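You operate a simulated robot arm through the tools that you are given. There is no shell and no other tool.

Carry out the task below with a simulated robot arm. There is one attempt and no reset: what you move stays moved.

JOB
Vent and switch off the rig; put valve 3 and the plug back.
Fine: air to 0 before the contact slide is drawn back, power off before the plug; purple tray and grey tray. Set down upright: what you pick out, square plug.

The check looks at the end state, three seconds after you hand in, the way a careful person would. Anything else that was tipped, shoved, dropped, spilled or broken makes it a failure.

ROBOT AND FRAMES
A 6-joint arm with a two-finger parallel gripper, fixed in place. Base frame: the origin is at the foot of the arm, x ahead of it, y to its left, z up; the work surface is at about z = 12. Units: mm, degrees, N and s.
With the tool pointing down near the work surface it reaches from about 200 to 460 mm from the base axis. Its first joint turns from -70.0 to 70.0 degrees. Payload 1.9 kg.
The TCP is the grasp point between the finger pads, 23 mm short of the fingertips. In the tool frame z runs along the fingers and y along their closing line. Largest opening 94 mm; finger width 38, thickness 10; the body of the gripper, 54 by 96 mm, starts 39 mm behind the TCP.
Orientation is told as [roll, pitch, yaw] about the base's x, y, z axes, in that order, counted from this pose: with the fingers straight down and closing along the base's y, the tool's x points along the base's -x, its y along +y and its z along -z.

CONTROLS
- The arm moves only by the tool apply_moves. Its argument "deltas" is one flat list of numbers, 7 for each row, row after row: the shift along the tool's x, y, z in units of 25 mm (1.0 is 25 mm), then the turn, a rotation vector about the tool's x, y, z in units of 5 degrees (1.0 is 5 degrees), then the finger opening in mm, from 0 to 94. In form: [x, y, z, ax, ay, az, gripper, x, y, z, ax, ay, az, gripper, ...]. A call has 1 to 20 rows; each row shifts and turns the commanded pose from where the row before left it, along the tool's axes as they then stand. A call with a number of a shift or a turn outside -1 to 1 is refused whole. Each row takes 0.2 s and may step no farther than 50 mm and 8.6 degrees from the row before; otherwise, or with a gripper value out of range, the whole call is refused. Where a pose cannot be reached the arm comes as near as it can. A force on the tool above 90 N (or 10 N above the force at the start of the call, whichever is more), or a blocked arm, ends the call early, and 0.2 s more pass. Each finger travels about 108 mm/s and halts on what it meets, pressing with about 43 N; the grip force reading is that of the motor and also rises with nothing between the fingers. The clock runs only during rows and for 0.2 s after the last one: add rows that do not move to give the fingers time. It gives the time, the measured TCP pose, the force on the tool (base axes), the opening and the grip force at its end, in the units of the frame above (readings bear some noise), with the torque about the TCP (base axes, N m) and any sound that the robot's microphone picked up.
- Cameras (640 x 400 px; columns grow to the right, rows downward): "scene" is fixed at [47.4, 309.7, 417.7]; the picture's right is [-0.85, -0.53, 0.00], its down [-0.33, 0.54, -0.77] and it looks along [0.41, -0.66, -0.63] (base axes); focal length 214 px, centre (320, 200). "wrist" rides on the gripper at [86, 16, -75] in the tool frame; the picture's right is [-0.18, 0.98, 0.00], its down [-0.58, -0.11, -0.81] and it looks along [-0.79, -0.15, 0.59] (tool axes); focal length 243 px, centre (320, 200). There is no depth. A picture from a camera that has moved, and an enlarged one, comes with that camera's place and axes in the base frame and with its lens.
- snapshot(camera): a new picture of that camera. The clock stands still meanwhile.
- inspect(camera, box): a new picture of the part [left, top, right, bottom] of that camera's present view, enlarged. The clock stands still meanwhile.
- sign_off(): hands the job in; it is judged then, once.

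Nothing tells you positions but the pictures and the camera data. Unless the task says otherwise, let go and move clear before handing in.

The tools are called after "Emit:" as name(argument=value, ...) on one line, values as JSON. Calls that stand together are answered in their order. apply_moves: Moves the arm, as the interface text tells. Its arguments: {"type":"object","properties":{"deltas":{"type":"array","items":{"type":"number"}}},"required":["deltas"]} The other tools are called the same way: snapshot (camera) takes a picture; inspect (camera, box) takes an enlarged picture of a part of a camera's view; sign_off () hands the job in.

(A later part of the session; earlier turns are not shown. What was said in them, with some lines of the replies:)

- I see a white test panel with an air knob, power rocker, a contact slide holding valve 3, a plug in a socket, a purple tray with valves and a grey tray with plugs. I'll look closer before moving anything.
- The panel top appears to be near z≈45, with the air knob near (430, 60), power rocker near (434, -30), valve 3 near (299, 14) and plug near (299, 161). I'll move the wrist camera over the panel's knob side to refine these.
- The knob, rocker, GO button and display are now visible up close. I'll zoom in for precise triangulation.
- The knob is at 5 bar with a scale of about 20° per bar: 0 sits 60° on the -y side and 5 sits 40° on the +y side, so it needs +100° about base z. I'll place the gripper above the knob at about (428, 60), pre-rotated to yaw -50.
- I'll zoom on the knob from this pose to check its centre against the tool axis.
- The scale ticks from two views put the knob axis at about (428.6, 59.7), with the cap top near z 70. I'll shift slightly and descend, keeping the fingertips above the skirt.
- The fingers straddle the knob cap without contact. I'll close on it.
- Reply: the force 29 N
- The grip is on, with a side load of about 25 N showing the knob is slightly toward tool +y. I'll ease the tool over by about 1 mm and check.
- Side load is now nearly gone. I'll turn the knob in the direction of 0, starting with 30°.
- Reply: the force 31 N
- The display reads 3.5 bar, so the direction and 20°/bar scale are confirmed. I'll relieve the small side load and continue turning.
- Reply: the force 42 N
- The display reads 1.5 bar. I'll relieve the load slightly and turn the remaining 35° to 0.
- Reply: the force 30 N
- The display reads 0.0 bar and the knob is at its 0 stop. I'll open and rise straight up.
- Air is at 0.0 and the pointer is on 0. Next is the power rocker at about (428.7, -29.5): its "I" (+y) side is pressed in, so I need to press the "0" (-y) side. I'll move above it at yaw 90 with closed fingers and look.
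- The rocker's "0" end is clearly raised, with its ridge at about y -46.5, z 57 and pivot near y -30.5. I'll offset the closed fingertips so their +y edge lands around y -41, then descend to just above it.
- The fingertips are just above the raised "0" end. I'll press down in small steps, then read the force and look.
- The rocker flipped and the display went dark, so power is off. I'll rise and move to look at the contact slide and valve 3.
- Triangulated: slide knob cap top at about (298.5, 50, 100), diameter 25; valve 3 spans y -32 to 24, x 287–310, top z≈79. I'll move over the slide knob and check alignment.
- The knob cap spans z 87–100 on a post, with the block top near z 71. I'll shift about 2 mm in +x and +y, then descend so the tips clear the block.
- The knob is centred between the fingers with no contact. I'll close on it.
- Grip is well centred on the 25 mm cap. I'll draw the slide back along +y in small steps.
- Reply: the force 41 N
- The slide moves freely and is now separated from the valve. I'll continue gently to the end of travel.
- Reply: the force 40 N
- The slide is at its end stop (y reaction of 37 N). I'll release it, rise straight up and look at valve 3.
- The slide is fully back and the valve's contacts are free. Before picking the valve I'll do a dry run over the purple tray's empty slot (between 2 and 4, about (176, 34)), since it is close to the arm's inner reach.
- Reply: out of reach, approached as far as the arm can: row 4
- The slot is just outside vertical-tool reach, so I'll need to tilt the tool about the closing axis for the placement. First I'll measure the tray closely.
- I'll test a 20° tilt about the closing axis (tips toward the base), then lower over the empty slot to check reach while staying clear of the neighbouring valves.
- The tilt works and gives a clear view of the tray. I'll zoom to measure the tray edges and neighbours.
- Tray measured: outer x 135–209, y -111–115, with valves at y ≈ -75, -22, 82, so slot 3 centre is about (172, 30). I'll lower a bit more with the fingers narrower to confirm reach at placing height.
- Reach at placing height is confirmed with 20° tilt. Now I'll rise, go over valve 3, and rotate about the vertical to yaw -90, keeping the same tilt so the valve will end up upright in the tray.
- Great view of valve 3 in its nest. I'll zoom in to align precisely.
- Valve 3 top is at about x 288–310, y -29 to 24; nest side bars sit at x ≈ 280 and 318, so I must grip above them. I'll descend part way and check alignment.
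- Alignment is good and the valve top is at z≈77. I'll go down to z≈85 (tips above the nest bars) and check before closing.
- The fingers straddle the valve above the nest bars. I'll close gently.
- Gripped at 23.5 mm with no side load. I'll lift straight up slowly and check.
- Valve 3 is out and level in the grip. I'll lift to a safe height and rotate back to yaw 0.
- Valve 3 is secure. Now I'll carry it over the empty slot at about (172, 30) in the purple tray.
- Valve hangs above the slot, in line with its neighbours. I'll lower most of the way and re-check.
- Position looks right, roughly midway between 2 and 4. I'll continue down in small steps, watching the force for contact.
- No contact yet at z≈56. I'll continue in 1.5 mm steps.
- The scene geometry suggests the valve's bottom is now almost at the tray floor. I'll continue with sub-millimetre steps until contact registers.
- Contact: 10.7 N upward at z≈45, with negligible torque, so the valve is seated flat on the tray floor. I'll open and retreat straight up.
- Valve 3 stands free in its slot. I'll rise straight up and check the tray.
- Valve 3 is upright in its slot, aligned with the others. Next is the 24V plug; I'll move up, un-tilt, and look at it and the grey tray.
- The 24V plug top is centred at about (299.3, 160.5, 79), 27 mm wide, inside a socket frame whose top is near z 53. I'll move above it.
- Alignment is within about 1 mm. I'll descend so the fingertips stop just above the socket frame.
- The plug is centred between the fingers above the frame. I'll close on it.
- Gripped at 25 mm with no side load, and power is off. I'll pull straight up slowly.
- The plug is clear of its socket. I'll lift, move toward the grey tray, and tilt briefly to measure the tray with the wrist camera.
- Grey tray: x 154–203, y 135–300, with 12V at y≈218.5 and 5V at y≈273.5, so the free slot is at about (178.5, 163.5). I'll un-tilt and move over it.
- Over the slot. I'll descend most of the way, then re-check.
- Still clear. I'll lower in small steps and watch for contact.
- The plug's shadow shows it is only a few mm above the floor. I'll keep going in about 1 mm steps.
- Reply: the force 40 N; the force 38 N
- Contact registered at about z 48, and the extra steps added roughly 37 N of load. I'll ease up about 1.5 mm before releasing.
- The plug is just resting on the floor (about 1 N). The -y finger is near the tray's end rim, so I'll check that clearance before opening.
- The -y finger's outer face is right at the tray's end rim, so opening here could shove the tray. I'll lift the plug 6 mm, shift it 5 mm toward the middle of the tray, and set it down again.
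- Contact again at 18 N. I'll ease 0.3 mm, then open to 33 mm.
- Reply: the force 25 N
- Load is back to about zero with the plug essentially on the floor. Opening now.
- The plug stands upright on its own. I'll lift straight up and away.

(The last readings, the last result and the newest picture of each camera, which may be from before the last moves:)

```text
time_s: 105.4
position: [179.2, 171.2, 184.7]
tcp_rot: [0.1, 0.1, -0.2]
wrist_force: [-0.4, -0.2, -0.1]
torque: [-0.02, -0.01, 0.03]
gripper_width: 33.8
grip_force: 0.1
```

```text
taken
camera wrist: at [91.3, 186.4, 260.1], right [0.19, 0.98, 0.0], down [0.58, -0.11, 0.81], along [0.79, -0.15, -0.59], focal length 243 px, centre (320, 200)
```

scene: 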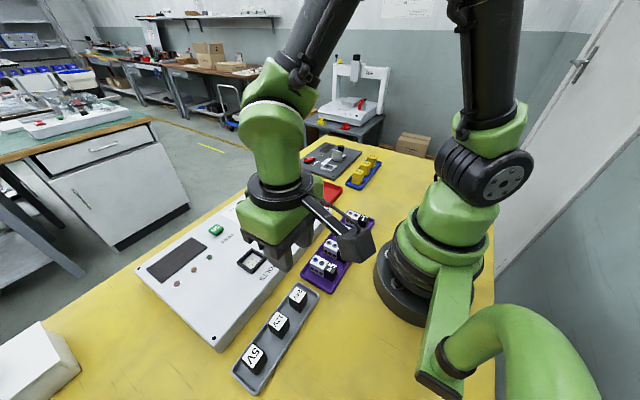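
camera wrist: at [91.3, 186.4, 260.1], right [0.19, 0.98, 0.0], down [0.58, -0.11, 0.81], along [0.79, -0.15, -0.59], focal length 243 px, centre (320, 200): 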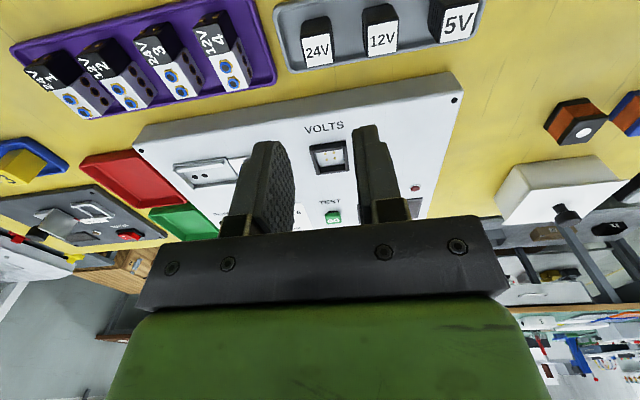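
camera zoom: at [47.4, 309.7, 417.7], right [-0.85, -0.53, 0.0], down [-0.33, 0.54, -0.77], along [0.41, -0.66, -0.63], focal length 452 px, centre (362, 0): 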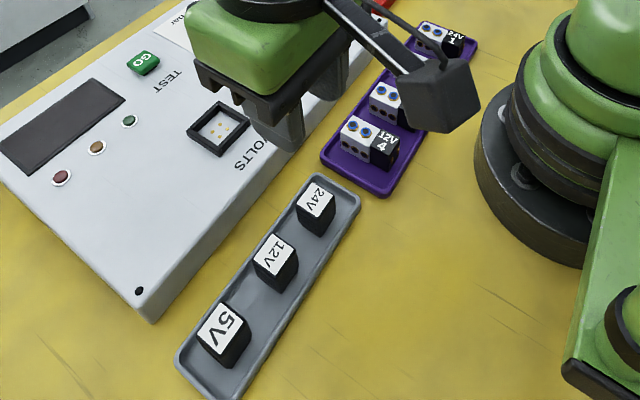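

The 24V plug is upright in the grey tray. I'll move the arm up and clear, then verify everything.

Emit:
apply_moves(deltas=[0, 0, -1, 0, 0, 0, 34, -0.463, -0.971, -0.829, 0, 0, 0, 34, -0.463, -0.971, -0.829, 0, 0, 0, 34, -0.463, -0.971, -0.829, 0, 0, 0, 34, -0.463, -0.971, -0.829, 0, 0, 0, 34, -0.463, -0.971, -0.829, 0, 0, 0, 34, -0.463, -0.971, -0.829, 0, 0, 0, 34, -0.463, -0.971, -0.829, 0, 0, 0, 34, 0, 0, 0, 0, 0, 0, 34, 0, 0, 0, 0, 0, 0, 34])

Emit:
snapshot(camera="scene")

Emit:
inspect(camera="scene", box=[130, 160, 390, 310])

Emit:
inspect(camera="scene", box=[225, 170, 345, 260])

Emit:
inspect(camera="scene", box=[225, 200, 385, 400])

Emit:
snapshot(camera="wrist")

```text
time_s: 107.6
position: [259.6, -0.9, 356.0]
tcp_rot: [0.1, 0.0, -0.1]
wrist_force: [-0.3, 0.6, 0.2]
torque: [0.02, 0.01, 0.0]
gripper_width: 33.9
grip_force: 0.0
```

```text
taken
```

scene: 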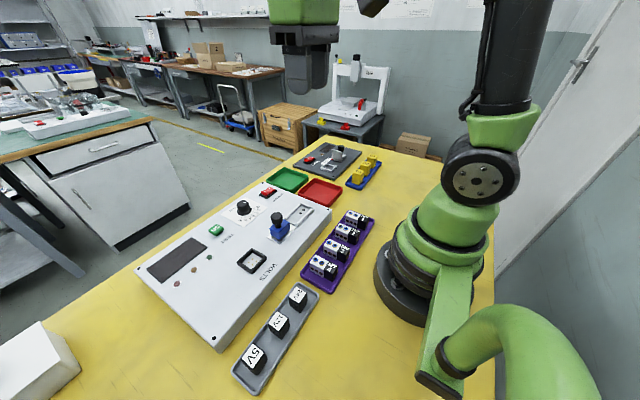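

```text
2.46 times, centred on (260, 235) of scene
camera zoom: at [47.4, 309.7, 417.7], right [-0.85, -0.53, 0.0], down [-0.33, 0.54, -0.77], along [0.41, -0.66, -0.63], focal length 528 px, centre (468, 114)
```

zoom: 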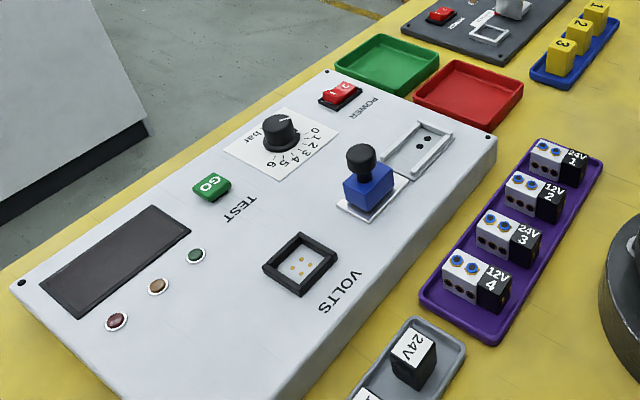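

```text
4.44 times, centred on (285, 215) of scene
camera zoom: at [47.4, 309.7, 417.7], right [-0.85, -0.53, 0.0], down [-0.33, 0.54, -0.77], along [0.41, -0.66, -0.63], focal length 953 px, centre (476, 133)
```

zoom: 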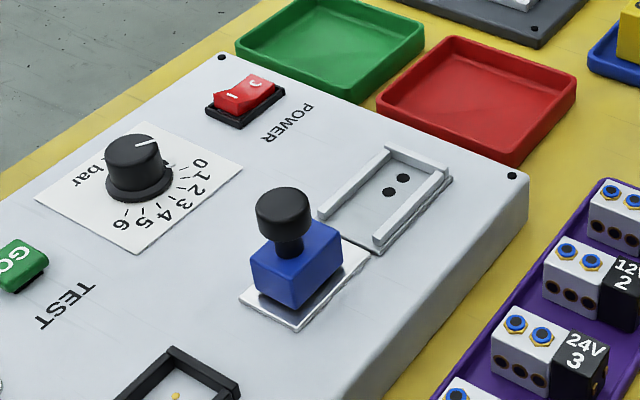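

```text
2.00 times, centred on (305, 300) of scene
camera zoom: at [47.4, 309.7, 417.7], right [-0.85, -0.53, 0.0], down [-0.33, 0.54, -0.77], along [0.41, -0.66, -0.63], focal length 429 px, centre (350, 0)
```

zoom: 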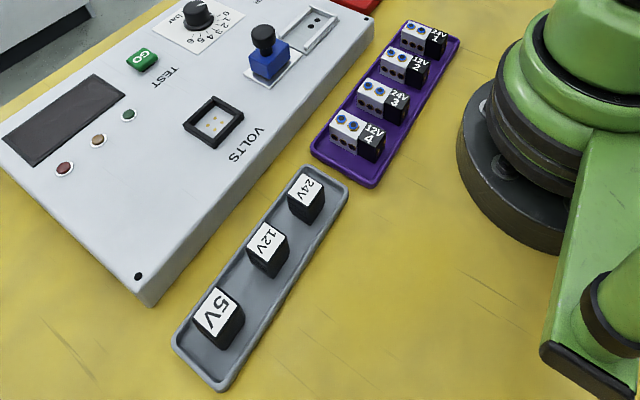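

```text
taken
camera wrist: at [170.7, 15.6, 431.9], right [0.19, 0.98, 0.0], down [0.58, -0.11, 0.81], along [0.79, -0.15, -0.59], focal length 243 px, centre (320, 200)
```

wrist: 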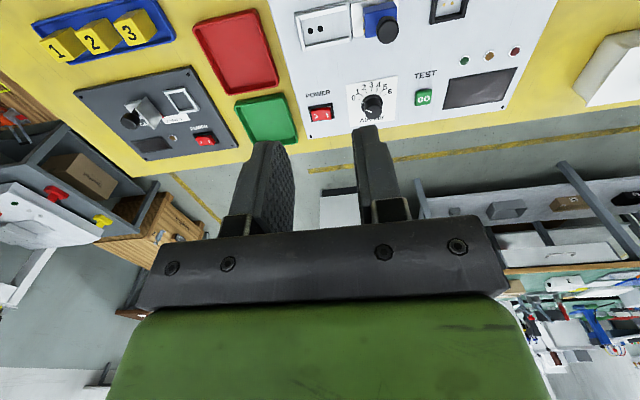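

Everything appears in place; I'll do one last close check of the knob pointer and rocker before handing in.

Emit:
inspect(camera="wrist", box=[290, 0, 540, 150])

Emit:
inspect(camera="scene", box=[280, 270, 330, 320])

```text
2.56 times, centred on (415, 75) of wrist
camera zoom: at [170.7, 15.6, 431.9], right [0.19, 0.98, 0.0], down [0.58, -0.11, 0.81], along [0.79, -0.15, -0.59], focal length 621 px, centre (77, 520)
```

zoom: 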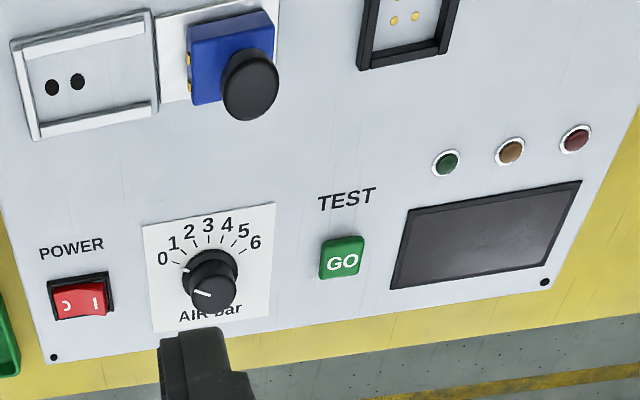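

```text
8.00 times, centred on (305, 295) of scene
camera zoom: at [47.4, 309.7, 417.7], right [-0.85, -0.53, 0.0], down [-0.33, 0.54, -0.77], along [0.41, -0.66, -0.63], focal length 1716 px, centre (440, -560)
```

zoom: 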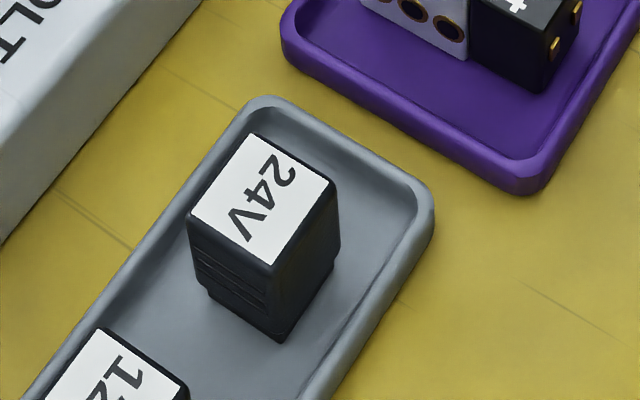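

The knob points at 0, the power rocker is off and the display is dark. The slide is drawn back, valve 3 stands upright in the purple tray, and the 24V plug stands upright in the grey tray. The gripper holds nothing and the arm is clear, so I'm handing in.

Emit:
sign_off()

```text
The job is handed in.
```

The rig is vented and switched off, and valve 3 and the 24V plug are back in their trays. I've handed the job in; I have no result from the check yet.

- **Air:** I turned the knob to 0 and the display read 0.0 bar before I touched the contact slide.
- **Power:** I pressed the rocker to off and the display went dark before I pulled the plug.
- **Contact slide:** It is drawn back to its end stop.
- **Valve 3:** It stands upright in the purple tray, in the empty slot between valves 2 and 4 and lined up with them.
- **24V plug:** It stands upright in the grey tray. It sits about 5 mm nearer the 12V plug than even spacing would give, because opening the gripper at the exact slot could have pushed the tray's end rim.

When I first set the plug down, I pressed it onto the tray floor with about 38 N. I then eased off, lifted it and set it down again more lightly. The final pictures show nothing tipped or out of place, and the arm is empty and clear of everything.
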